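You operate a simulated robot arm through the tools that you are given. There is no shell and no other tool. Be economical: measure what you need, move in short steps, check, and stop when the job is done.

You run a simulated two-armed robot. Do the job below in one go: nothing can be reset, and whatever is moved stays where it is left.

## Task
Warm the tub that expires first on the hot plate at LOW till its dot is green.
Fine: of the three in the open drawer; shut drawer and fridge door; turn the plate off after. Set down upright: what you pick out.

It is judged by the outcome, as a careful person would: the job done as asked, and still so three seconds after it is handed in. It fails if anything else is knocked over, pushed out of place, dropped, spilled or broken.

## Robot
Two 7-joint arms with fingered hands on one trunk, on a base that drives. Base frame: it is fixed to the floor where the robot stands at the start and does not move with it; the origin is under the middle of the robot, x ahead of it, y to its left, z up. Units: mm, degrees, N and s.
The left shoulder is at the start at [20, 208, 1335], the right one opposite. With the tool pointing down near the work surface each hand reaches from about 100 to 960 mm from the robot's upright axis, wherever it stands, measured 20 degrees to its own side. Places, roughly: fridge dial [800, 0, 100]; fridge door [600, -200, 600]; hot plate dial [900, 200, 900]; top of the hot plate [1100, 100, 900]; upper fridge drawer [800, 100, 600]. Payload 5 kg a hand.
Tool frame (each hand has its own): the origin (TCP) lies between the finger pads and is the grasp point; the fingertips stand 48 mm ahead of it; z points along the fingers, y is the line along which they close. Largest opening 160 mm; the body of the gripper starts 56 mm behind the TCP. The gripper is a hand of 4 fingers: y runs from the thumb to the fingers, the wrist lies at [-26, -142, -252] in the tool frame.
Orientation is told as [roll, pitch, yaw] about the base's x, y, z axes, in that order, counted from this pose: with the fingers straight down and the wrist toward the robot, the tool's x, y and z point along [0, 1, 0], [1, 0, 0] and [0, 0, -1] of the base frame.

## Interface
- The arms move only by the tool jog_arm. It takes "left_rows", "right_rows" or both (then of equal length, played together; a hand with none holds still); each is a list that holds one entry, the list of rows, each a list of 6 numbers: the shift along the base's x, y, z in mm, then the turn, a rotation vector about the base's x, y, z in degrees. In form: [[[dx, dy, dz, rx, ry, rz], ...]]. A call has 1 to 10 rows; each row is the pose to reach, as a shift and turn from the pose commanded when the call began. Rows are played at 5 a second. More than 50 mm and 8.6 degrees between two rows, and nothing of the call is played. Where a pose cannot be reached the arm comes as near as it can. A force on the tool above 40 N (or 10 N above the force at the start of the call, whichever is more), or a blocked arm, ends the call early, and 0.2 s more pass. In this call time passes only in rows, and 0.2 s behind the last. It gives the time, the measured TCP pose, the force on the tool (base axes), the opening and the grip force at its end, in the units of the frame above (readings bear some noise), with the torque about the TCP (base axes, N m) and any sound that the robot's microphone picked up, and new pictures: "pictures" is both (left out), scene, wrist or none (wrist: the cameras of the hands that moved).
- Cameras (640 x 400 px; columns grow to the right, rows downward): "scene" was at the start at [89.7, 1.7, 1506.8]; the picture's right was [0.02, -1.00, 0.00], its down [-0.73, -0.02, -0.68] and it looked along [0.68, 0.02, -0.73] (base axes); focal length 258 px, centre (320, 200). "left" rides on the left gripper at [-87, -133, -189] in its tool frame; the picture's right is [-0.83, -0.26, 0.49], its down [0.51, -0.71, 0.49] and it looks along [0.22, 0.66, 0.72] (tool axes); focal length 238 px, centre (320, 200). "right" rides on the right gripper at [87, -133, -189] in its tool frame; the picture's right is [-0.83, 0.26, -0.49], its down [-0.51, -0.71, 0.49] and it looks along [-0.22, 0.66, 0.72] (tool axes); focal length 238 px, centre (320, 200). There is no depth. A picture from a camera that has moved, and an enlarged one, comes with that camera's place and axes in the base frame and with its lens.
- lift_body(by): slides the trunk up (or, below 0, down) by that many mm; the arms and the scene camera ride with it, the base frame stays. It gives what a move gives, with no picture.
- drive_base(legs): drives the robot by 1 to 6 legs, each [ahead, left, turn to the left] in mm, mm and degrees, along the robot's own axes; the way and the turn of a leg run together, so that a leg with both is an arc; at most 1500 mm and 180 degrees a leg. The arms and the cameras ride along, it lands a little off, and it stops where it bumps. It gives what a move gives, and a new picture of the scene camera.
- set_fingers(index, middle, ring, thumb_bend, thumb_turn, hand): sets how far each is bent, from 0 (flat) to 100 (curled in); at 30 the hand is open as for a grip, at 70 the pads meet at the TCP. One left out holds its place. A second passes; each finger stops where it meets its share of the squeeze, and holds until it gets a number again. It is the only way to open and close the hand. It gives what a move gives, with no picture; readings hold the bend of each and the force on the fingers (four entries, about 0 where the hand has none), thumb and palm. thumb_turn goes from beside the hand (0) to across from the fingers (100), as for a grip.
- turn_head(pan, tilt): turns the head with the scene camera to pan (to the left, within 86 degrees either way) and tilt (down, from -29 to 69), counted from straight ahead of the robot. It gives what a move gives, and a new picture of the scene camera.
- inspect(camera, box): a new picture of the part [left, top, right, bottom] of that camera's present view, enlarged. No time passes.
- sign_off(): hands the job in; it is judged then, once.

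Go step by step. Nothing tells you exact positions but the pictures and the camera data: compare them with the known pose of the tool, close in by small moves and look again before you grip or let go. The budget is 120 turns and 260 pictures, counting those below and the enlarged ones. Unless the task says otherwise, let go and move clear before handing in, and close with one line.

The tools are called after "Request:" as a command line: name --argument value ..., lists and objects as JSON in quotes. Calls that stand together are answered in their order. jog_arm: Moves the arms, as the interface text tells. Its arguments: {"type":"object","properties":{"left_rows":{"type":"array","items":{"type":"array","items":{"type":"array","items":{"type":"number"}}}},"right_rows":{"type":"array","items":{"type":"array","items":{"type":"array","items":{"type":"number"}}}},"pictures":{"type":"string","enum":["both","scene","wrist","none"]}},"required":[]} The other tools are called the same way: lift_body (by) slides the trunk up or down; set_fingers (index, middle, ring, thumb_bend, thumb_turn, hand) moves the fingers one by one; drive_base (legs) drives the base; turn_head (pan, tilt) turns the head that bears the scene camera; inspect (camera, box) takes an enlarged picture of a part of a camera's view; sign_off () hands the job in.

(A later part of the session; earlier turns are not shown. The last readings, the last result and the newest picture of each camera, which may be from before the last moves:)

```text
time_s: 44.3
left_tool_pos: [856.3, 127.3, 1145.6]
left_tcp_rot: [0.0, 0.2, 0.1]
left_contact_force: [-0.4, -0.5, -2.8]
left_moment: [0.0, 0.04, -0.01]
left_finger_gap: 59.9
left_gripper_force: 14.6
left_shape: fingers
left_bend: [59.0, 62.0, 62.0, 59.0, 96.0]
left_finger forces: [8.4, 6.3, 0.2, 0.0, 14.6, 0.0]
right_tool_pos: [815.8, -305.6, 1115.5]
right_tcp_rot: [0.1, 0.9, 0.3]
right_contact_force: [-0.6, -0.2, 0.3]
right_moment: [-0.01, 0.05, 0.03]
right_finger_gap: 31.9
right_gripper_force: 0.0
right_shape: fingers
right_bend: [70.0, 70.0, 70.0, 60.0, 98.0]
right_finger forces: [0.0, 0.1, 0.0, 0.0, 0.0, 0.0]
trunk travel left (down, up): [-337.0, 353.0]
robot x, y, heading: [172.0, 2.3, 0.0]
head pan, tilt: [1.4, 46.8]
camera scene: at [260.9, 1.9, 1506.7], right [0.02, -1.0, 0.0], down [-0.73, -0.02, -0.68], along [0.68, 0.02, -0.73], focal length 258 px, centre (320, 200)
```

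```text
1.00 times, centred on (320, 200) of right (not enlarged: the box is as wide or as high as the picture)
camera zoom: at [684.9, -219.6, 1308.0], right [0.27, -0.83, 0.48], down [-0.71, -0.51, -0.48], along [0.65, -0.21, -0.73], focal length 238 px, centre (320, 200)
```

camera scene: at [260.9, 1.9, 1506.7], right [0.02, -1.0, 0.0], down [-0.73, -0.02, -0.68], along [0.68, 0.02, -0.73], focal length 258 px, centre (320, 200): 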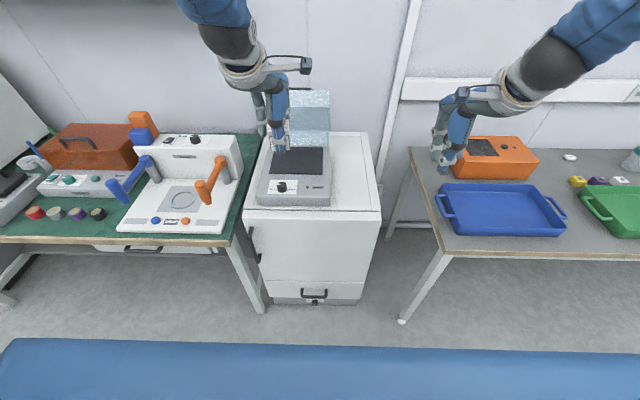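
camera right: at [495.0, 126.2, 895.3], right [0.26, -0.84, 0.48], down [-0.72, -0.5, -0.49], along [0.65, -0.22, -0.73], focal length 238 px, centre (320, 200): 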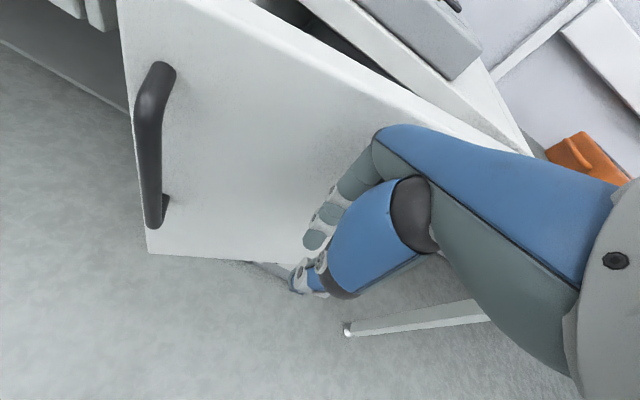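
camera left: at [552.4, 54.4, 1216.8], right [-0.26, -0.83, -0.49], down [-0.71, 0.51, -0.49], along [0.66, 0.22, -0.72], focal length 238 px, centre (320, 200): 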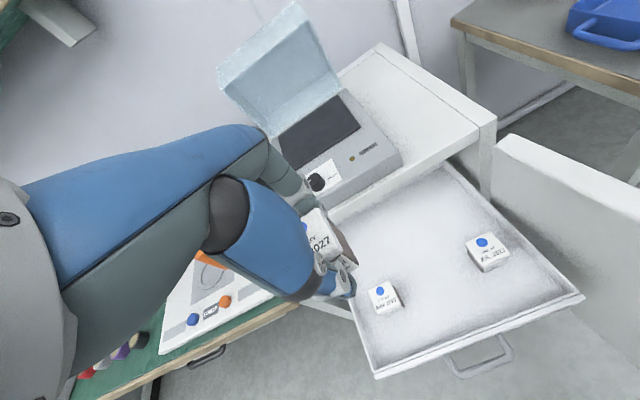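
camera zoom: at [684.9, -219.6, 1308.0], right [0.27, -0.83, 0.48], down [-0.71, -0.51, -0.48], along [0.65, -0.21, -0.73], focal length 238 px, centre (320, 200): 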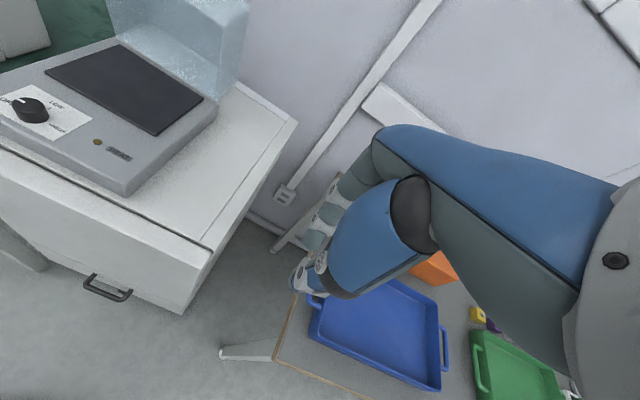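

Now I take close looks at the dial's labels and the plate from both views to triangulate.

Request:
inspect --camera "right" --box '[0, 30, 220, 190]'

Request:
inspect --camera "right" --box '[0, 80, 80, 140]'

Request:
inspect --camera "scene" --box '[250, 130, 340, 210]'

```text
2.50 times, centred on (110, 110) of right
camera zoom: at [684.9, -219.6, 1308.0], right [0.27, -0.83, 0.48], down [-0.71, -0.51, -0.48], along [0.65, -0.21, -0.73], focal length 596 px, centre (845, 425)
```

zoom: 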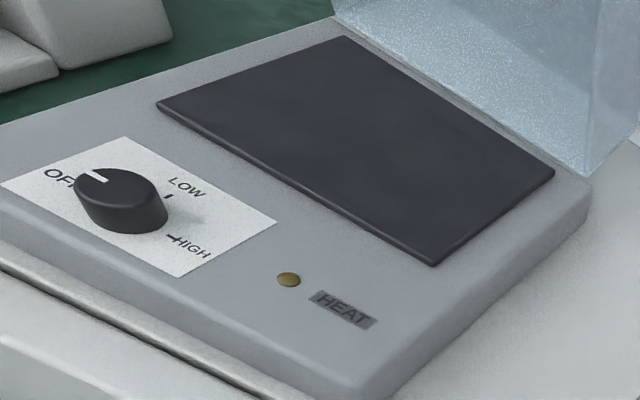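

```text
6.67 times, centred on (40, 110) of right
camera zoom: at [684.9, -219.6, 1308.0], right [0.27, -0.83, 0.48], down [-0.71, -0.51, -0.48], along [0.65, -0.21, -0.73], focal length 1589 px, centre (2187, 800)
```

zoom: 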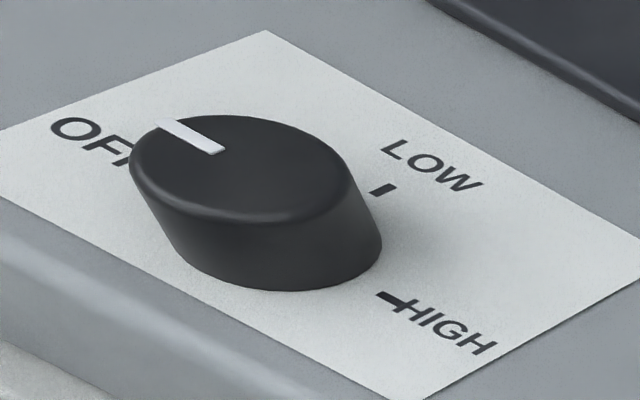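

```text
5.00 times, centred on (295, 170) of scene
camera zoom: at [260.9, 1.9, 1506.7], right [0.02, -1.0, 0.0], down [-0.73, -0.02, -0.68], along [0.68, 0.02, -0.73], focal length 1290 px, centre (445, 350)
```

zoom: 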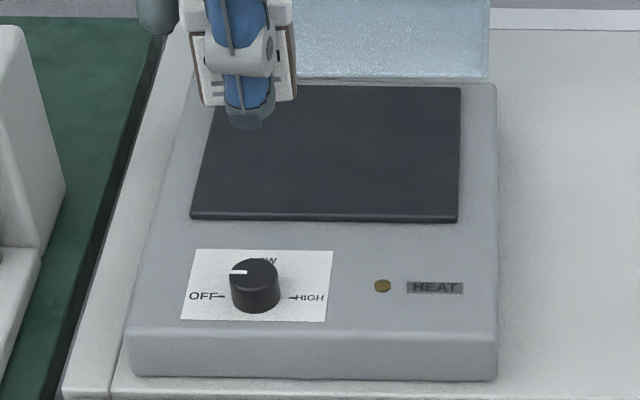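

LOW is at 12 o'clock, so the knob needs a 90° clockwise turn. Plate top is at z≈875, spanning x 985–1144, y 14–210; I'll set the tub at about [1050, 75], clear of the knob at [907, 153].

Request:
jog_arm --left_rows '[[[40, -10, 0, 0, 0, 0], [80, -20, 0, 0, 0, 0], [120, -30, -10, 0, 0, 0], [155, -42, -30, 0, 0, 0], [185, -52, -60, 0, 0, 0], [192, -52, -100, 0, 0, 0]]]' --pictures "both"

Request:
inspect --camera "right" --box '[0, 0, 300, 200]'

Request:
inspect --camera "scene" --box '[230, 80, 390, 220]'

```text
time_s: 45.7
left_tool_pos: [1047.2, 75.5, 1044.1]
left_tcp_rot: [0.2, 0.2, 0.1]
left_contact_force: [1.4, -0.3, 0.0]
left_moment: [0.0, 0.18, -0.01]
left_finger_gap: 59.6
left_gripper_force: 14.9
left_shape: fingers
left_bend: [59.0, 62.0, 62.0, 59.0, 96.0]
left_finger forces: [8.4, 6.1, 0.1, 0.0, 14.3, 0.0]
right_tool_pos: [815.7, -304.8, 1116.1]
right_tcp_rot: [0.1, 1.0, 0.3]
right_contact_force: [-0.6, 1.0, -0.4]
right_moment: [-0.01, 0.09, 0.02]
right_finger_gap: 32.0
right_gripper_force: 0.0
right_shape: fingers
right_bend: [70.0, 70.0, 70.0, 60.0, 98.0]
right_finger forces: [0.0, 0.0, 0.1, 0.1, 0.0, 0.0]
trunk travel left (down, up): [-337.0, 353.0]
robot x, y, heading: [172.4, 1.5, 0.2]
head pan, tilt: [1.4, 46.8]
camera scene: at [261.4, 2.1, 1506.6], right [0.02, -1.0, 0.0], down [-0.73, -0.02, -0.68], along [0.68, 0.02, -0.73], focal length 258 px, centre (320, 200)
camera left: at [915.4, -10.3, 1232.9], right [-0.26, -0.83, -0.49], down [-0.71, 0.51, -0.49], along [0.65, 0.22, -0.72], focal length 238 px, centre (320, 200)
```

scene: 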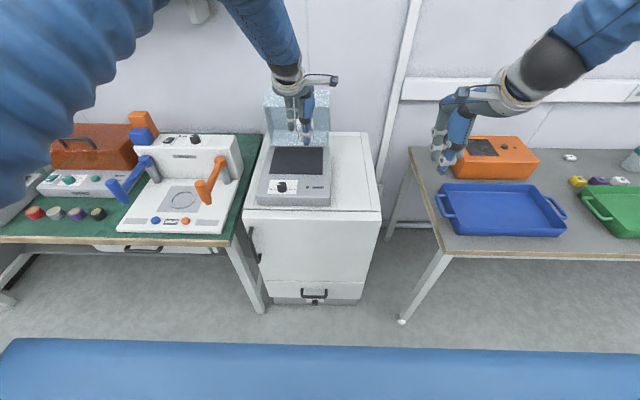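
left: 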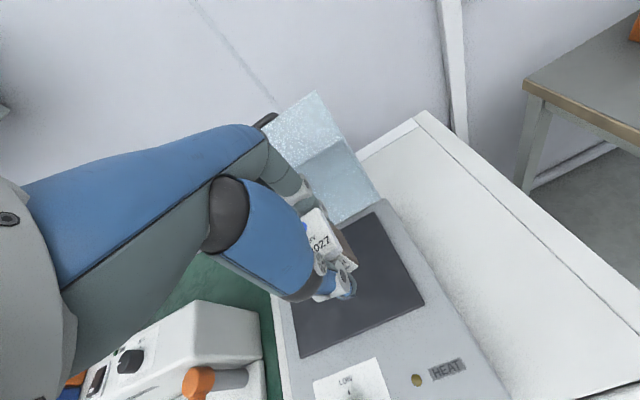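

```text
2.00 times, centred on (150, 100) of right
camera zoom: at [685.3, -219.4, 1307.7], right [0.27, -0.83, 0.48], down [-0.71, -0.51, -0.48], along [0.65, -0.21, -0.73], focal length 477 px, centre (660, 400)
```

zoom: 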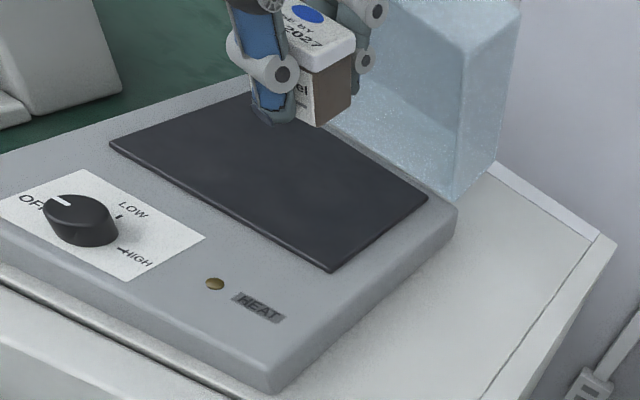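

```text
2.86 times, centred on (310, 150) of scene
camera zoom: at [261.4, 2.1, 1506.6], right [0.02, -1.0, 0.0], down [-0.73, -0.02, -0.68], along [0.68, 0.02, -0.73], focal length 737 px, centre (349, 343)
```

zoom: 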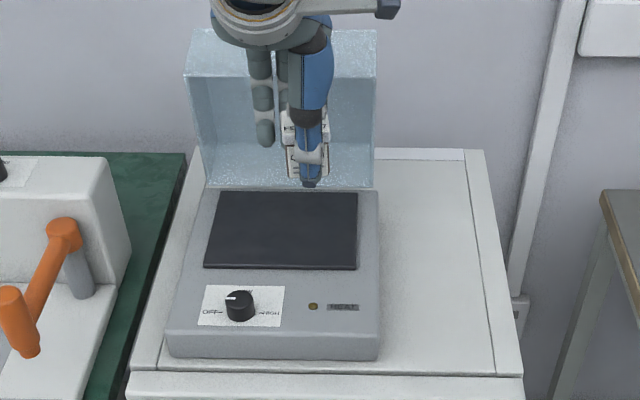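

Good clearance from the hood. I lower the tub toward the plate.

Request:
jog_arm --left_rows '[[[-3, 0, -35, 0, 0, 0], [-5, 0, -70, 0, 0, 0], [-5, 0, -85, 0, 0, 0]]]' --pictures "wrist"

Request:
inspect --camera "right" --box '[40, 0, 240, 130]'

```text
time_s: 46.5
left_tool_pos: [1040.7, 76.4, 959.0]
left_tcp_rot: [0.0, 0.2, 0.1]
left_contact_force: [-0.2, 0.6, -1.7]
left_moment: [-0.05, -0.04, -0.01]
left_finger_gap: 59.8
left_gripper_force: 14.3
left_shape: fingers
left_bend: [59.0, 62.0, 62.0, 59.0, 96.0]
left_finger forces: [8.4, 6.1, 0.0, 0.1, 14.5, 0.1]
right_tool_pos: [816.0, -306.2, 1116.2]
right_tcp_rot: [0.2, 0.8, 0.4]
right_contact_force: [-0.1, 0.2, 0.1]
right_moment: [-0.02, 0.01, -0.01]
right_finger_gap: 32.0
right_gripper_force: 0.1
right_shape: fingers
right_bend: [70.0, 70.0, 70.0, 60.0, 98.0]
right_finger forces: [0.0, 0.0, 0.1, 0.0, 0.0, 0.0]
trunk travel left (down, up): [-337.0, 353.0]
robot x, y, heading: [169.6, 1.1, 0.4]
head pan, tilt: [1.4, 46.8]
camera left: at [908.6, -10.1, 1148.0], right [-0.26, -0.83, -0.49], down [-0.71, 0.51, -0.49], along [0.65, 0.22, -0.73], focal length 238 px, centre (320, 200)
```

left: 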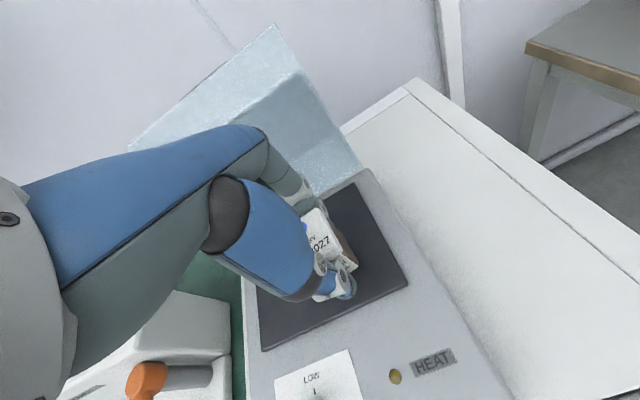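

```text
3.08 times, centred on (140, 65) of right
camera zoom: at [684.6, -219.6, 1308.2], right [0.27, -0.83, 0.48], down [-0.71, -0.51, -0.48], along [0.65, -0.21, -0.73], focal length 733 px, centre (874, 615)
```

zoom: 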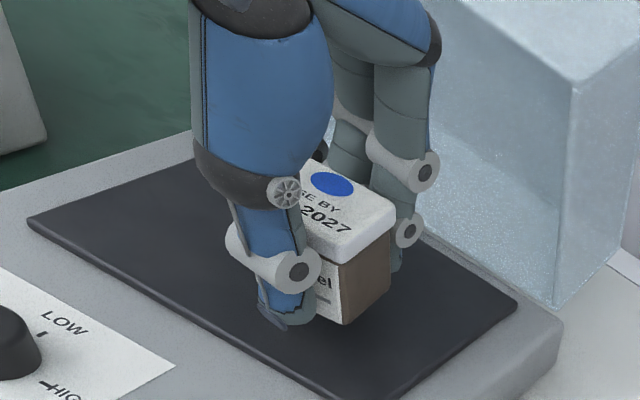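

Nearly down. I lower in small steps until contact.

Request:
jog_arm --left_rows '[[[0, 0, -3, 0, 0, 0], [0, 0, -6, 0, 0, 0], [0, 0, -9, 0, 0, 0], [0, 0, -12, 0, 0, 0]]]' --pictures "none"

Request:
inspect --camera "right" --box '[40, 0, 240, 130]'

```text
time_s: 47.5
left_tool_pos: [1043.0, 74.8, 947.5]
left_tcp_rot: [0.0, 0.2, 0.2]
left_contact_force: [-0.5, 0.0, -1.0]
left_moment: [0.0, -0.01, -0.01]
left_finger_gap: 60.0
left_gripper_force: 14.8
left_shape: fingers
left_bend: [59.0, 62.0, 62.0, 59.0, 96.0]
left_finger forces: [8.5, 6.1, 0.1, 0.0, 14.4, 0.1]
right_tool_pos: [816.3, -305.0, 1116.9]
right_tcp_rot: [0.1, 0.9, 0.3]
right_contact_force: [0.6, -0.7, 0.4]
right_moment: [-0.04, 0.01, 0.02]
right_finger_gap: 32.1
right_gripper_force: 0.0
right_shape: fingers
right_bend: [70.0, 70.0, 70.0, 60.0, 98.0]
right_finger forces: [0.1, 0.1, 0.1, 0.1, 0.0, 0.0]
trunk travel left (down, up): [-337.0, 353.0]
robot x, y, heading: [171.9, 0.2, 0.1]
head pan, tilt: [1.4, 46.8]
```

```text
3.08 times, centred on (140, 65) of right
camera zoom: at [684.6, -219.6, 1308.1], right [0.27, -0.83, 0.48], down [-0.71, -0.51, -0.48], along [0.65, -0.21, -0.73], focal length 733 px, centre (874, 615)
```

zoom: 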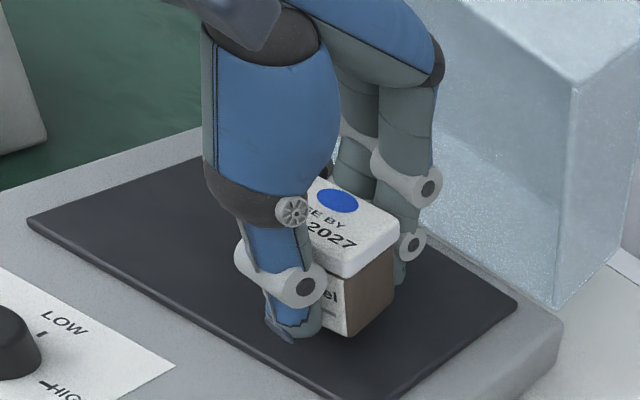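

Still no contact; a few more millimetres.

Request:
jog_arm --left_rows '[[[0, 0, -2, 0, 0, 0], [0, 0, -4, 0, 0, 0], [0, 0, -6, 0, 0, 0], [0, 0, -8, 0, 0, 0], [0, 0, -10, 0, 0, 0]]]' --pictures "none"

Request:
inspect --camera "right" --box '[40, 0, 240, 130]'

```text
time_s: 48.7
left_tool_pos: [1043.2, 75.4, 939.0]
left_tcp_rot: [0.2, 0.2, 0.1]
left_contact_force: [0.5, 0.1, -1.7]
left_moment: [0.01, 0.01, -0.01]
left_finger_gap: 59.9
left_gripper_force: 14.6
left_shape: fingers
left_bend: [59.0, 62.0, 62.0, 59.0, 96.0]
left_finger forces: [8.4, 6.1, 0.0, 0.0, 14.5, 0.0]
right_tool_pos: [814.6, -306.0, 1116.9]
right_tcp_rot: [0.1, 0.9, 0.2]
right_contact_force: [-0.6, -0.2, 0.4]
right_moment: [-0.01, 0.01, 0.01]
right_finger_gap: 32.0
right_gripper_force: 0.0
right_shape: fingers
right_bend: [70.0, 70.0, 70.0, 60.0, 98.0]
right_finger forces: [0.1, 0.0, 0.1, 0.0, 0.1, 0.0]
trunk travel left (down, up): [-337.0, 353.0]
robot x, y, heading: [165.8, 1.9, 0.2]
head pan, tilt: [1.4, 46.8]
```

```text
3.08 times, centred on (140, 65) of right
camera zoom: at [684.4, -219.7, 1308.2], right [0.27, -0.83, 0.48], down [-0.71, -0.51, -0.48], along [0.65, -0.21, -0.73], focal length 733 px, centre (874, 615)
```

zoom: 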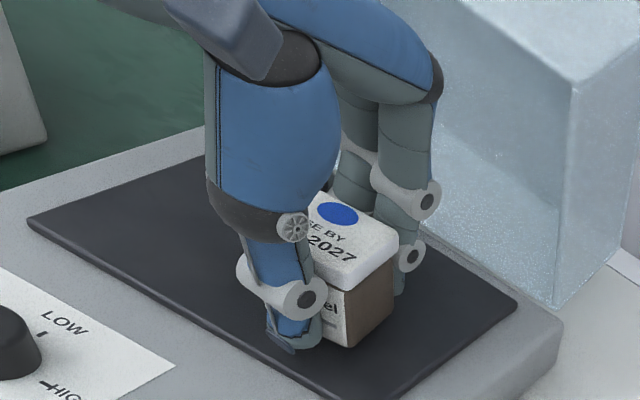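

Request:
jog_arm --left_rows '[[[0, 0, -2, 0, 0, 0], [0, 0, -4, 0, 0, 0], [0, 0, -6, 0, 0, 0], [0, 0, -8, 0, 0, 0], [0, 0, -10, 0, 0, 0]]]' --pictures "none"

Request:
inspect --camera "right" --box '[40, 0, 240, 130]'

```text
time_s: 49.9
left_tool_pos: [1043.5, 75.1, 932.5]
left_tcp_rot: [0.0, -0.2, 0.1]
left_contact_force: [-1.6, -0.3, 20.7]
left_moment: [-0.06, -0.17, -0.01]
left_finger_gap: 59.7
left_gripper_force: 24.2
left_shape: fingers
left_bend: [60.0, 62.0, 62.0, 59.0, 96.0]
left_finger forces: [15.6, 16.0, 0.0, 0.0, 17.1, 0.0]
right_tool_pos: [815.1, -305.7, 1118.4]
right_tcp_rot: [0.1, 0.9, 0.3]
right_contact_force: [-0.1, 1.1, 0.0]
right_moment: [-0.01, 0.01, 0.03]
right_finger_gap: 31.9
right_gripper_force: 0.0
right_shape: fingers
right_bend: [70.0, 70.0, 70.0, 60.0, 98.0]
right_finger forces: [0.0, 0.0, 0.0, 0.2, 0.0, 0.0]
trunk travel left (down, up): [-337.0, 353.0]
robot x, y, heading: [173.2, 1.2, -0.0]
head pan, tilt: [1.4, 46.8]
```

```text
3.08 times, centred on (140, 65) of right
camera zoom: at [682.5, -219.8, 1309.2], right [0.27, -0.83, 0.48], down [-0.71, -0.51, -0.48], along [0.65, -0.21, -0.73], focal length 733 px, centre (874, 615)
```

zoom: 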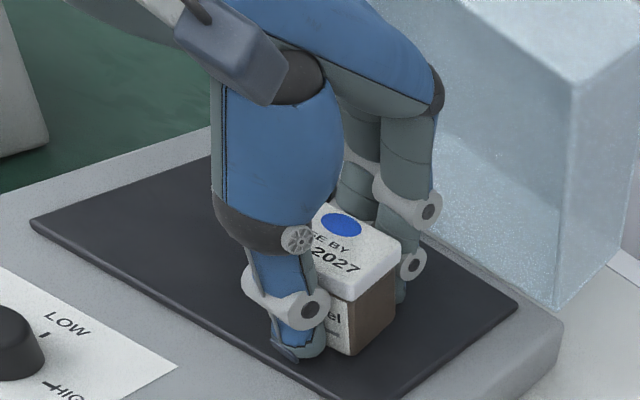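

Contact made (20 N). I ease up 3 mm, open the hand gently and lift straight up.

Request:
jog_arm --left_rows '[[[0, 0, 3, 0, 0, 0]]]' --pictures "none"

Request:
set_fingers --hand "left" --index 54 --middle 54 --ring 54 --thumb_bend 54

Request:
set_fingers --hand "left" --index 47 --middle 47 --ring 47 --thumb_bend 47

Request:
inspect --camera "right" --box '[40, 0, 240, 130]'

```text
time_s: 50.3
left_tool_pos: [1043.5, 75.2, 932.7]
left_tcp_rot: [-0.1, 0.1, 0.1]
left_contact_force: [5.6, -1.0, 12.6]
left_moment: [-0.05, -0.59, -0.04]
left_finger_gap: 59.9
left_gripper_force: 20.5
left_shape: fingers
left_bend: [60.0, 62.0, 62.0, 59.0, 96.0]
left_finger forces: [12.0, 15.6, 0.0, 0.0, 14.2, 0.0]
right_tool_pos: [814.8, -305.0, 1116.4]
right_tcp_rot: [0.1, 0.7, 0.3]
right_contact_force: [0.2, -0.1, 0.7]
right_moment: [0.02, 0.01, 0.03]
right_finger_gap: 32.0
right_gripper_force: 0.0
right_shape: fingers
right_bend: [70.0, 70.0, 70.0, 60.0, 98.0]
right_finger forces: [0.0, 0.0, 0.1, 0.0, 0.0, 0.0]
trunk travel left (down, up): [-337.0, 353.0]
robot x, y, heading: [168.1, 0.2, -0.1]
head pan, tilt: [1.4, 46.8]
```

```text
time_s: 51.3
left_tool_pos: [1042.1, 75.1, 931.8]
left_tcp_rot: [0.1, 0.1, 0.1]
left_contact_force: [-6.9, -2.1, 18.8]
left_moment: [-0.21, -0.32, -0.09]
left_finger_gap: 68.2
left_gripper_force: 9.0
left_shape: fingers
left_bend: [58.0, 55.0, 54.0, 54.0, 97.0]
left_finger forces: [11.9, 5.9, 0.0, 0.0, 0.0, 0.0]
right_tool_pos: [814.7, -305.9, 1116.5]
right_tcp_rot: [0.2, 0.7, 0.3]
right_contact_force: [0.2, 0.7, -0.1]
right_moment: [0.01, 0.0, 0.02]
right_finger_gap: 31.7
right_gripper_force: 0.0
right_shape: fingers
right_bend: [70.0, 70.0, 70.0, 60.0, 98.0]
right_finger forces: [0.1, 0.1, 0.0, 0.1, 0.1, 0.0]
trunk travel left (down, up): [-337.0, 353.0]
robot x, y, heading: [171.7, -0.9, -0.2]
head pan, tilt: [1.4, 46.8]
```

```text
time_s: 52.3
left_tool_pos: [1042.4, 76.0, 932.0]
left_tcp_rot: [0.1, 0.1, 0.1]
left_contact_force: [-3.5, 0.2, 14.4]
left_moment: [0.2, -0.47, 0.04]
left_finger_gap: 102.7
left_gripper_force: 7.0
left_shape: fingers
left_bend: [47.0, 49.0, 47.0, 47.0, 97.0]
left_finger forces: [0.0, 13.3, 0.0, 0.0, 0.0, 0.0]
right_tool_pos: [813.8, -305.1, 1116.8]
right_tcp_rot: [0.1, 0.7, 0.3]
right_contact_force: [-0.8, 1.5, -0.1]
right_moment: [-0.02, -0.02, 0.02]
right_finger_gap: 32.1
right_gripper_force: 0.1
right_shape: fingers
right_bend: [70.0, 70.0, 70.0, 60.0, 98.0]
right_finger forces: [0.0, 0.0, 0.0, 0.0, 0.0, 0.0]
trunk travel left (down, up): [-337.0, 353.0]
robot x, y, heading: [173.2, 1.4, 0.0]
head pan, tilt: [1.4, 46.8]
```

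```text
3.08 times, centred on (140, 65) of right
camera zoom: at [683.0, -219.7, 1308.8], right [0.27, -0.83, 0.48], down [-0.71, -0.51, -0.48], along [0.65, -0.21, -0.73], focal length 733 px, centre (874, 615)
```

zoom: 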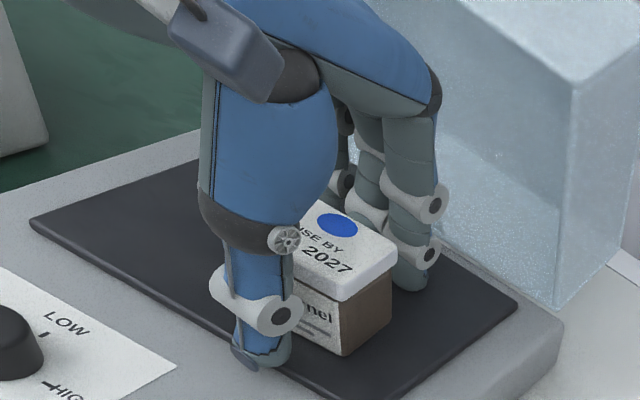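

Released and upright. I lift straight up clear of the tub.

Request:
jog_arm --left_rows '[[[0, 0, 20, 0, 0, 0], [0, 0, 60, 0, 0, 0], [0, 0, 105, 0, 0, 0], [-10, 5, 140, 0, 0, 0], [-40, 20, 155, 0, 0, 7], [-70, 40, 155, 0, 0, 14], [-100, 58, 155, 0, 0, 21], [-125, 72, 150, 0, 0, 28], [-135, 78, 125, 0, 0, 35], [-135, 78, 95, 0, 0, 35]]]' --pictures "both"

Request:
inspect --camera "right" --box '[0, 0, 240, 160]'

```text
time_s: 54.5
left_tool_pos: [906.8, 154.9, 1025.6]
left_tcp_rot: [0.0, 0.0, 35.1]
left_contact_force: [1.5, 0.7, 0.9]
left_moment: [-0.06, 0.19, 0.0]
left_finger_gap: 103.1
left_gripper_force: 0.1
left_shape: fingers
left_bend: [47.0, 47.0, 47.0, 47.0, 97.0]
left_finger forces: [0.0, 0.0, 0.0, 0.0, 0.0, 0.0]
right_tool_pos: [815.4, -305.1, 1116.9]
right_tcp_rot: [0.1, 0.9, 0.4]
right_contact_force: [1.1, -0.1, 0.0]
right_moment: [0.03, 0.08, -0.01]
right_finger_gap: 31.8
right_gripper_force: 0.0
right_shape: fingers
right_bend: [70.0, 70.0, 70.0, 60.0, 98.0]
right_finger forces: [0.0, 0.0, 0.0, 0.0, 0.1, 0.0]
trunk travel left (down, up): [-337.0, 353.0]
robot x, y, heading: [171.2, -1.3, -0.1]
head pan, tilt: [1.4, 46.8]
camera scene: at [260.9, 2.0, 1506.6], right [0.02, -1.0, 0.0], down [-0.73, -0.02, -0.68], along [0.68, 0.02, -0.73], focal length 258 px, centre (320, 200)
camera left: at [849.2, 9.7, 1214.6], right [0.27, -0.83, -0.49], down [-0.87, 0.01, -0.49], along [0.41, 0.56, -0.72], focal length 238 px, centre (320, 200)
```

scene: 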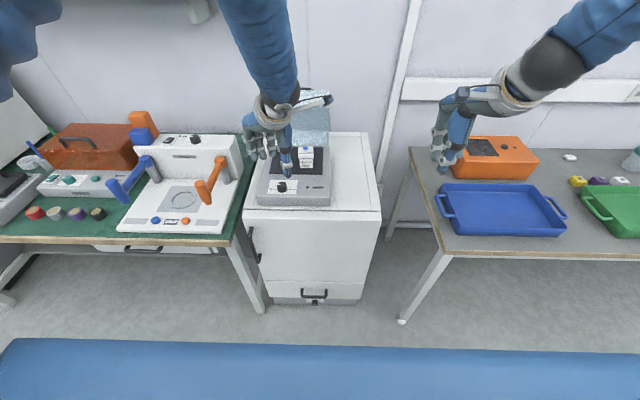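
left: 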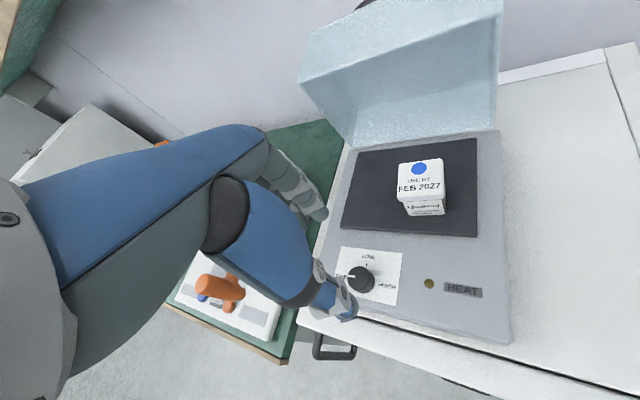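

```text
2.50 times, centred on (120, 80) of right
camera zoom: at [685.0, -219.5, 1307.9], right [0.27, -0.83, 0.48], down [-0.71, -0.51, -0.48], along [0.65, -0.21, -0.73], focal length 596 px, centre (820, 500)
```

zoom: 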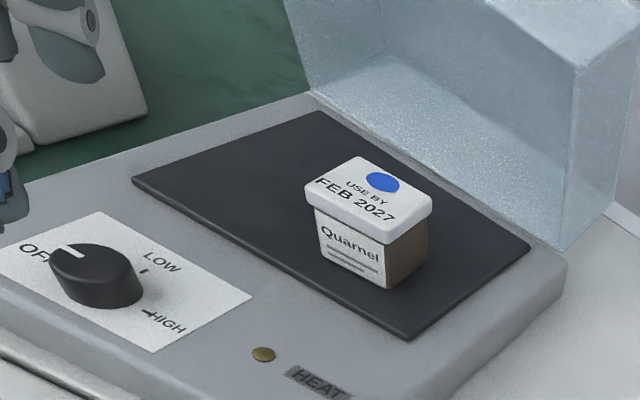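

The tub stands well and the knob centre is confirmed at [906, 152]. I narrow the hand and lower around the knob.

Request:
set_fingers --hand "left" --index 54 --middle 54 --ring 54 --thumb_bend 54

Request:
jog_arm --left_rows '[[[0, -2, -40, 0, 0, 0], [0, -2, -70, 0, 0, 0], [0, -2, -84, 0, 0, 0]]]' --pictures "both"

Request:
inspect --camera "left" --box '[240, 160, 480, 360]'

Request:
inspect --camera "scene" --box '[240, 120, 360, 220]'

```text
time_s: 55.5
left_tool_pos: [907.0, 155.5, 1026.0]
left_tcp_rot: [0.1, 0.1, 35.2]
left_contact_force: [-0.3, -0.2, 0.6]
left_moment: [-0.02, 0.01, -0.01]
left_finger_gap: 75.7
left_gripper_force: 0.2
left_shape: fingers
left_bend: [54.0, 54.0, 54.0, 54.0, 97.0]
left_finger forces: [0.1, 0.0, 0.0, 0.0, 0.0, 0.1]
right_tool_pos: [815.3, -305.3, 1116.0]
right_tcp_rot: [0.1, 0.9, 0.3]
right_contact_force: [-0.1, -0.1, 0.2]
right_moment: [0.04, -0.03, 0.03]
right_finger_gap: 32.1
right_gripper_force: 0.0
right_shape: fingers
right_bend: [70.0, 70.0, 70.0, 60.0, 98.0]
right_finger forces: [0.0, 0.0, 0.0, 0.1, 0.0, 0.0]
trunk travel left (down, up): [-337.0, 353.0]
robot x, y, heading: [172.3, -2.3, -0.2]
head pan, tilt: [1.4, 46.8]
```

```text
time_s: 56.3
left_tool_pos: [910.0, 152.2, 943.2]
left_tcp_rot: [0.1, 0.2, 35.1]
left_contact_force: [0.7, 0.4, 0.9]
left_moment: [0.02, 0.07, 0.01]
left_finger_gap: 75.7
left_gripper_force: 0.0
left_shape: fingers
left_bend: [54.0, 54.0, 54.0, 54.0, 97.0]
left_finger forces: [0.0, 0.0, 0.0, 0.1, 0.1, 0.1]
right_tool_pos: [815.8, -305.0, 1116.5]
right_tcp_rot: [0.1, 1.0, 0.3]
right_contact_force: [0.5, 0.8, 0.0]
right_moment: [0.01, 0.02, 0.02]
right_finger_gap: 31.8
right_gripper_force: 0.0
right_shape: fingers
right_bend: [70.0, 70.0, 70.0, 60.0, 98.0]
right_finger forces: [0.0, 0.1, 0.0, 0.0, 0.0, 0.0]
trunk travel left (down, up): [-337.0, 353.0]
robot x, y, heading: [172.0, -1.1, 0.1]
head pan, tilt: [1.4, 46.8]
camera scene: at [260.7, 1.8, 1506.7], right [0.02, -1.0, 0.0], down [-0.73, -0.02, -0.68], along [0.68, 0.02, -0.73], focal length 258 px, centre (320, 200)
camera left: at [851.7, 5.8, 1132.2], right [0.27, -0.83, -0.49], down [-0.87, 0.01, -0.49], along [0.41, 0.56, -0.72], focal length 238 px, centre (320, 200)
```

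scene: 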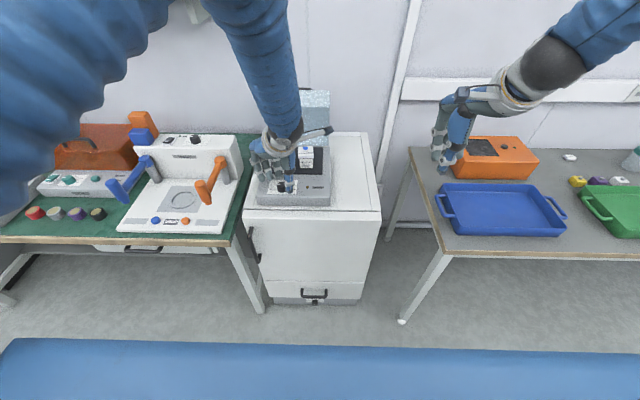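
left: 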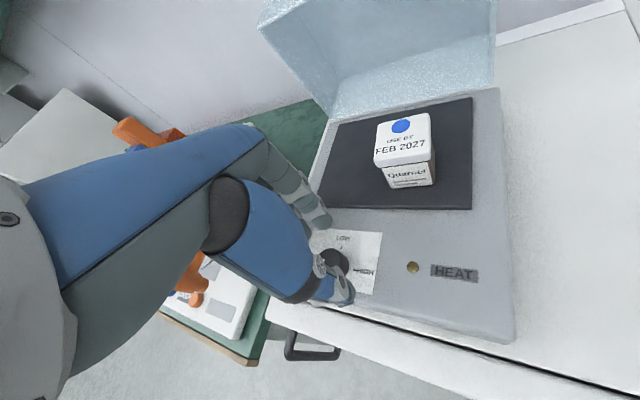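

```text
2.00 times, centred on (360, 260) of left
camera zoom: at [851.7, 5.8, 1132.2], right [0.27, -0.83, -0.49], down [-0.87, 0.01, -0.49], along [0.41, 0.56, -0.72], focal length 477 px, centre (240, 80)
```

zoom: 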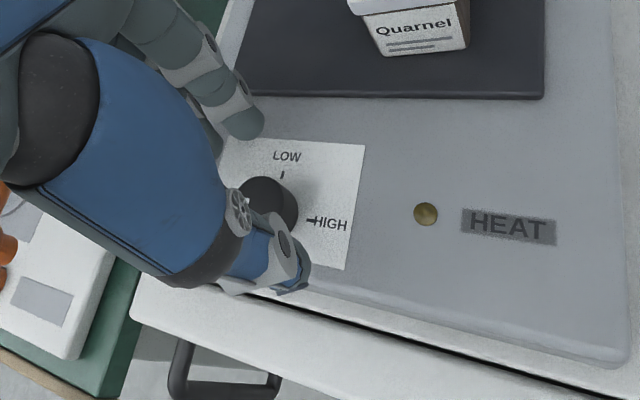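

```text
4.00 times, centred on (300, 170) of scene
camera zoom: at [260.7, 1.8, 1506.7], right [0.02, -1.0, 0.0], down [-0.73, -0.02, -0.68], along [0.68, 0.02, -0.73], focal length 1032 px, centre (400, 320)
```

zoom: 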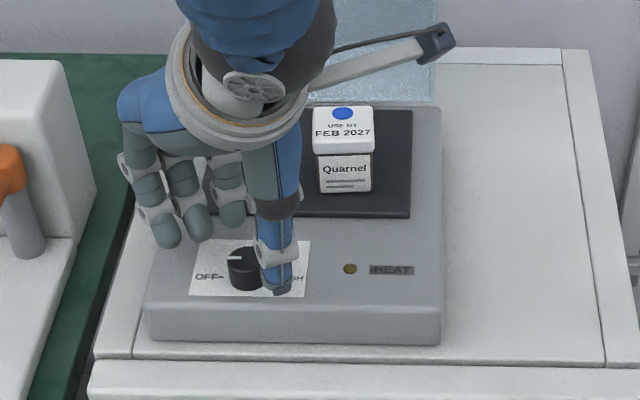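

The thumb and fingers straddle the knob. I lower 5 mm more and close on it.

Request:
jog_arm --left_rows '[[[-2, 0, -6, 0, 0, 0]]]' --pictures "none"

Request:
set_fingers --hand "left" --index 66 --middle 66 --ring 58 --thumb_bend 66

Request:
inspect --camera "left" --box '[240, 160, 480, 360]'

Request:
inspect --camera "scene" --box '[240, 120, 360, 220]'

```text
time_s: 56.7
left_tool_pos: [907.2, 152.0, 937.3]
left_tcp_rot: [0.2, 0.1, 35.1]
left_contact_force: [0.1, -0.5, -0.5]
left_moment: [0.01, 0.02, 0.03]
left_finger_gap: 75.7
left_gripper_force: 0.1
left_shape: fingers
left_bend: [54.0, 54.0, 54.0, 54.0, 97.0]
left_finger forces: [0.0, 0.1, 0.0, 0.1, 0.1, 0.0]
right_tool_pos: [815.9, -305.5, 1116.8]
right_tcp_rot: [0.2, 0.9, 0.3]
right_contact_force: [0.2, 0.6, -0.3]
right_moment: [-0.01, 0.02, 0.0]
right_finger_gap: 31.8
right_gripper_force: 0.1
right_shape: fingers
right_bend: [70.0, 70.0, 70.0, 60.0, 98.0]
right_finger forces: [0.0, 0.0, 0.0, 0.1, 0.1, 0.0]
trunk travel left (down, up): [-337.0, 353.0]
robot x, y, heading: [173.3, 2.3, -0.0]
head pan, tilt: [1.4, 46.8]
```

```text
time_s: 57.7
left_tool_pos: [906.9, 152.1, 937.3]
left_tcp_rot: [0.1, 0.2, 35.1]
left_contact_force: [-1.4, -0.9, -0.3]
left_moment: [-0.08, 0.07, 0.01]
left_finger_gap: 35.0
left_gripper_force: 2.8
left_shape: fingers
left_bend: [65.0, 66.0, 57.0, 64.0, 97.0]
left_finger forces: [1.5, 0.1, 0.0, 0.0, 3.0, 0.0]
right_tool_pos: [815.7, -305.2, 1115.5]
right_tcp_rot: [0.0, 0.9, 0.3]
right_contact_force: [-0.2, -0.1, 1.1]
right_moment: [-0.01, -0.01, 0.0]
right_finger_gap: 31.7
right_gripper_force: 0.0
right_shape: fingers
right_bend: [70.0, 70.0, 70.0, 60.0, 98.0]
right_finger forces: [0.0, 0.0, 0.0, 0.0, 0.1, 0.0]
trunk travel left (down, up): [-337.0, 353.0]
robot x, y, heading: [170.2, 2.2, -0.3]
head pan, tilt: [1.4, 46.8]
```

```text
2.00 times, centred on (360, 260) of left
camera zoom: at [848.6, 5.8, 1126.5], right [0.27, -0.83, -0.49], down [-0.87, 0.01, -0.49], along [0.41, 0.55, -0.72], focal length 477 px, centre (240, 80)
```

zoom: 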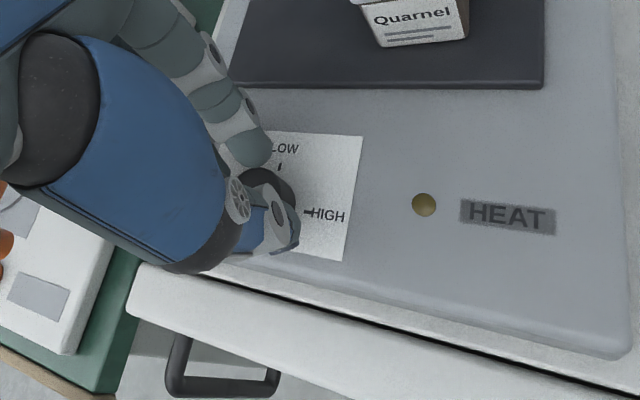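

```text
4.00 times, centred on (300, 170) of scene
camera zoom: at [259.9, 1.7, 1506.8], right [0.02, -1.0, 0.0], down [-0.73, -0.02, -0.68], along [0.68, 0.02, -0.73], focal length 1032 px, centre (400, 320)
```

zoom: 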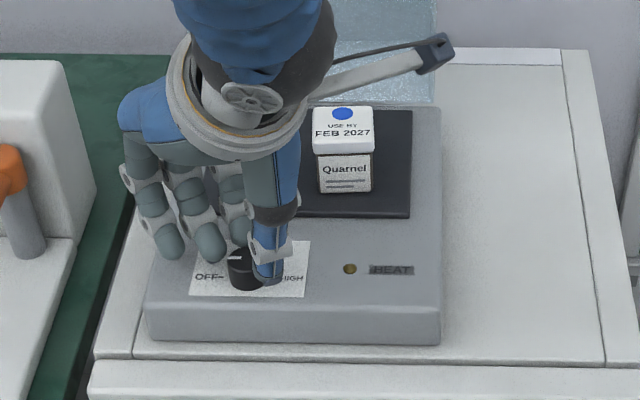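

Index and thumb touch the knob lightly. I squeeze more firmly, then turn clockwise in steps.

Request:
set_fingers --hand "left" --index 74 --middle 74 --thumb_bend 72

Request:
jog_arm --left_rows '[[[0, 0, 0, 0, 0, -8], [0, 0, 0, 0, 0, -16], [0, 0, 0, 0, 0, -24], [0, 0, 0, 0, 0, -32], [0, 0, 0, 0, 0, -40]]]' --pictures "none"

Request:
inspect --camera "scene" --box '[260, 150, 350, 210]'

Request:
inspect --camera "left" --box '[240, 160, 480, 360]'

```text
time_s: 58.7
left_tool_pos: [907.0, 152.5, 939.3]
left_tcp_rot: [0.1, 0.1, 35.2]
left_contact_force: [3.3, 6.4, 10.3]
left_moment: [0.26, -0.21, -0.14]
left_finger_gap: 23.7
left_gripper_force: 23.1
left_shape: fingers
left_bend: [72.0, 71.0, 57.0, 66.0, 97.0]
left_finger forces: [22.1, 10.4, 0.0, 0.0, 12.8, 0.1]
right_tool_pos: [815.5, -303.9, 1117.2]
right_tcp_rot: [0.1, 0.8, 0.3]
right_contact_force: [-0.4, 0.5, 0.8]
right_moment: [-0.02, 0.03, -0.02]
right_finger_gap: 31.9
right_gripper_force: 0.0
right_shape: fingers
right_bend: [70.0, 70.0, 70.0, 60.0, 98.0]
right_finger forces: [0.1, 0.0, 0.0, 0.0, 0.1, 0.0]
trunk travel left (down, up): [-337.0, 353.0]
robot x, y, heading: [172.3, 3.1, -0.0]
head pan, tilt: [1.4, 46.8]
```

```text
time_s: 59.9
left_tool_pos: [907.0, 151.6, 938.4]
left_tcp_rot: [0.0, 0.1, -5.1]
left_contact_force: [11.4, 10.0, 13.0]
left_moment: [0.3, -0.61, 0.01]
left_finger_gap: 23.9
left_gripper_force: 22.5
left_shape: fingers
left_bend: [73.0, 72.0, 57.0, 67.0, 96.0]
left_finger forces: [18.9, 13.6, 0.0, 0.0, 12.8, 0.0]
right_tool_pos: [815.0, -303.6, 1117.3]
right_tcp_rot: [0.0, 0.9, 0.4]
right_contact_force: [0.2, 0.3, 0.7]
right_moment: [-0.08, 0.0, -0.05]
right_finger_gap: 31.7
right_gripper_force: 0.0
right_shape: fingers
right_bend: [70.0, 70.0, 70.0, 60.0, 98.0]
right_finger forces: [0.1, 0.0, 0.1, 0.1, 0.1, 0.1]
trunk travel left (down, up): [-337.0, 353.0]
robot x, y, heading: [166.7, -0.4, -0.2]
head pan, tilt: [1.4, 46.8]
```

```text
6.67 times, centred on (305, 180) of scene
camera zoom: at [260.2, 4.1, 1506.8], right [0.02, -1.0, 0.0], down [-0.73, -0.02, -0.68], along [0.68, 0.02, -0.73], focal length 1720 px, centre (420, 333)
```

zoom: 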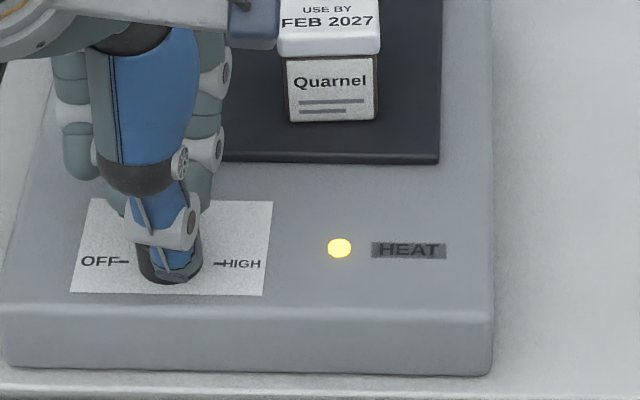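

```text
2.00 times, centred on (360, 260) of left
camera zoom: at [767.5, 78.9, 1127.1], right [-0.33, -0.81, -0.49], down [-0.66, 0.57, -0.49], along [0.67, 0.16, -0.72], focal length 477 px, centre (240, 80)
```

zoom: 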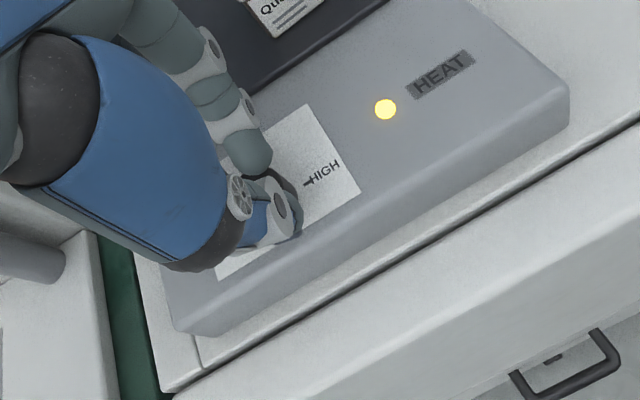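

The knob turns with the hand and the HEAT lamp lit. I turn another 44° and check the pointer.

Request:
jog_arm --left_rows '[[[0, 0, 0, 0, 0, -8], [0, 0, 0, 0, 0, -16], [0, 0, 0, 0, 0, -24], [0, 0, 0, 0, 0, -32], [0, 0, 0, 0, 0, -40], [0, 0, 0, 0, 0, -44]]]' --pictures "none"

Request:
inspect --camera "scene" --box '[260, 150, 350, 210]'

Request:
inspect --camera "right" --box '[0, 40, 180, 150]'

```text
time_s: 61.3
left_tool_pos: [906.0, 148.8, 938.2]
left_tcp_rot: [0.2, 0.0, -49.0]
left_contact_force: [19.7, 1.0, 26.7]
left_moment: [-0.1, -0.8, -0.03]
left_finger_gap: 23.7
left_gripper_force: 29.2
left_shape: fingers
left_bend: [73.0, 72.0, 57.0, 68.0, 97.0]
left_finger forces: [25.0, 16.2, 0.0, 0.0, 16.1, 0.1]
right_tool_pos: [814.3, -305.4, 1115.7]
right_tcp_rot: [0.0, 1.0, 0.2]
right_contact_force: [-0.3, 1.1, 0.0]
right_moment: [0.01, -0.03, -0.01]
right_finger_gap: 31.5
right_gripper_force: 0.0
right_shape: fingers
right_bend: [70.0, 70.0, 70.0, 60.0, 98.0]
right_finger forces: [0.0, 0.0, 0.0, 0.0, 0.0, 0.0]
trunk travel left (down, up): [-337.0, 353.0]
robot x, y, heading: [173.5, 3.7, 0.0]
head pan, tilt: [1.4, 46.8]
```

```text
6.67 times, centred on (305, 180) of scene
camera zoom: at [259.9, 1.4, 1506.9], right [0.02, -1.0, 0.0], down [-0.73, -0.02, -0.68], along [0.68, 0.02, -0.73], focal length 1720 px, centre (420, 333)
```

zoom: 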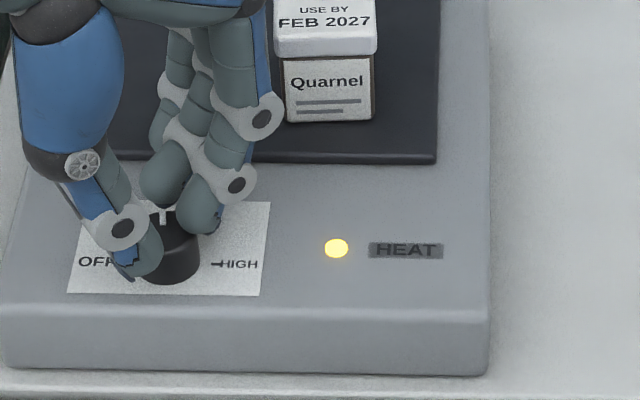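

```text
3.56 times, centred on (90, 95) of right
camera zoom: at [684.0, -220.1, 1308.4], right [0.27, -0.83, 0.48], down [-0.71, -0.51, -0.48], along [0.65, -0.21, -0.73], focal length 848 px, centre (1138, 573)
```

zoom: 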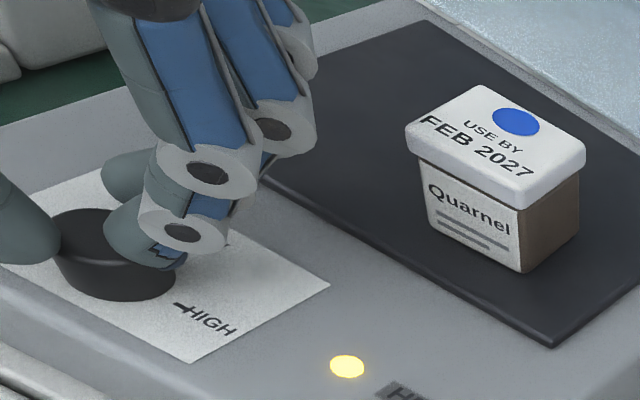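

The pointer appears to be close to 12 o'clock; I zoom in.

Request:
inspect --camera "scene" --box '[268, 172, 300, 194]'

```text
16.00 times, centred on (284, 183) of scene
camera zoom: at [259.9, 1.4, 1506.9], right [0.02, -1.0, 0.0], down [-0.73, -0.02, -0.68], along [0.68, 0.02, -0.73], focal length 4129 px, centre (896, 472)
```

zoom: 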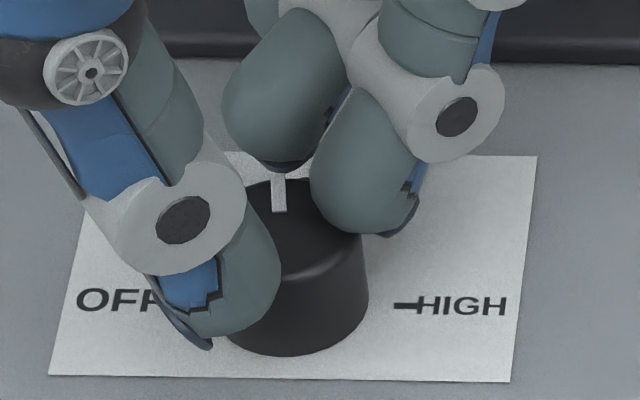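

The pointer is about 6–10° short of LOW. I turn 7° more.

Request:
jog_arm --left_rows '[[[0, 0, 0, 0, 0, -4], [0, 0, 0, 0, 0, -7]]]' --pictures "none"

Request:
set_fingers --hand "left" --index 52 --middle 52 --ring 52 --thumb_bend 52

Request:
jog_arm --left_rows '[[[0, 0, 20, 0, 0, 0], [0, 0, 60, 0, 0, 0], [0, 0, 100, 0, 0, 0], [-20, 30, 135, 0, 0, 0], [-40, 60, 160, 0, 0, 0]]]' --pictures "none"

Request:
inspect --camera "scene" --box '[260, 130, 350, 210]'

Request:
inspect --camera "right" --box '[0, 40, 160, 140]'

```text
time_s: 61.9
left_tool_pos: [905.4, 149.4, 939.1]
left_tcp_rot: [0.3, 0.1, -55.9]
left_contact_force: [19.9, -2.8, 25.1]
left_moment: [-0.36, -0.85, 0.01]
left_finger_gap: 23.7
left_gripper_force: 27.8
left_shape: fingers
left_bend: [73.0, 72.0, 57.0, 68.0, 97.0]
left_finger forces: [27.1, 15.7, 0.0, 0.0, 13.6, 0.0]
right_tool_pos: [814.7, -306.0, 1117.5]
right_tcp_rot: [0.1, 0.7, 0.4]
right_contact_force: [0.5, -0.7, -0.3]
right_moment: [0.0, 0.03, -0.01]
right_finger_gap: 32.0
right_gripper_force: 0.0
right_shape: fingers
right_bend: [70.0, 70.0, 70.0, 60.0, 98.0]
right_finger forces: [0.0, 0.0, 0.0, 0.0, 0.0, 0.0]
trunk travel left (down, up): [-337.0, 353.0]
robot x, y, heading: [167.5, -0.5, 0.2]
head pan, tilt: [1.4, 46.8]
```

```text
time_s: 62.9
left_tool_pos: [905.5, 152.7, 934.8]
left_tcp_rot: [0.1, 0.3, -55.9]
left_contact_force: [-0.4, -0.1, 0.2]
left_moment: [0.02, 0.03, -0.04]
left_finger_gap: 82.3
left_gripper_force: 0.0
left_shape: fingers
left_bend: [52.0, 52.0, 52.0, 52.0, 97.0]
left_finger forces: [0.0, 0.1, 0.0, 0.1, 0.0, 0.0]
right_tool_pos: [816.4, -305.0, 1115.8]
right_tcp_rot: [0.1, 1.0, 0.3]
right_contact_force: [-0.5, -1.2, -0.1]
right_moment: [0.0, 0.02, 0.03]
right_finger_gap: 32.0
right_gripper_force: 0.1
right_shape: fingers
right_bend: [70.0, 70.0, 70.0, 60.0, 98.0]
right_finger forces: [0.0, 0.0, 0.0, 0.0, 0.1, 0.0]
trunk travel left (down, up): [-337.0, 353.0]
robot x, y, heading: [169.9, 1.7, 0.1]
head pan, tilt: [1.4, 46.8]
```

```text
refused: row 4 steps farther than a row can; nothing moved
```

```text
5.00 times, centred on (305, 170) of scene
camera zoom: at [261.0, 2.1, 1506.5], right [0.02, -1.0, 0.0], down [-0.73, -0.02, -0.68], along [0.68, 0.02, -0.73], focal length 1290 px, centre (395, 350)
```

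zoom: 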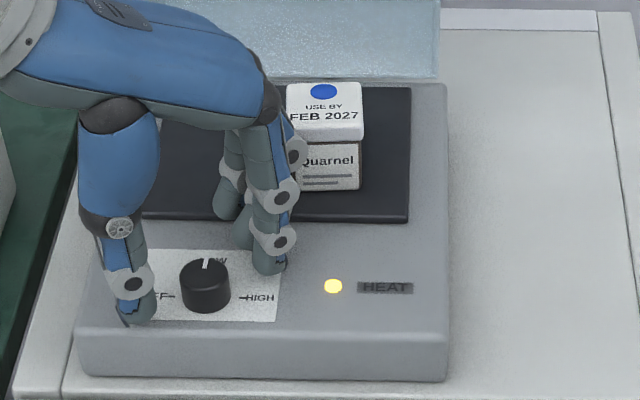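

```text
4.00 times, centred on (80, 90) of right
camera zoom: at [685.1, -219.3, 1307.8], right [0.27, -0.83, 0.48], down [-0.71, -0.51, -0.48], along [0.65, -0.21, -0.73], focal length 953 px, centre (1280, 640)
```

zoom: 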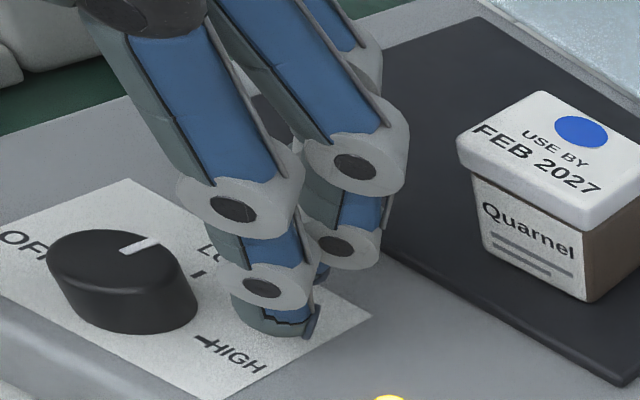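

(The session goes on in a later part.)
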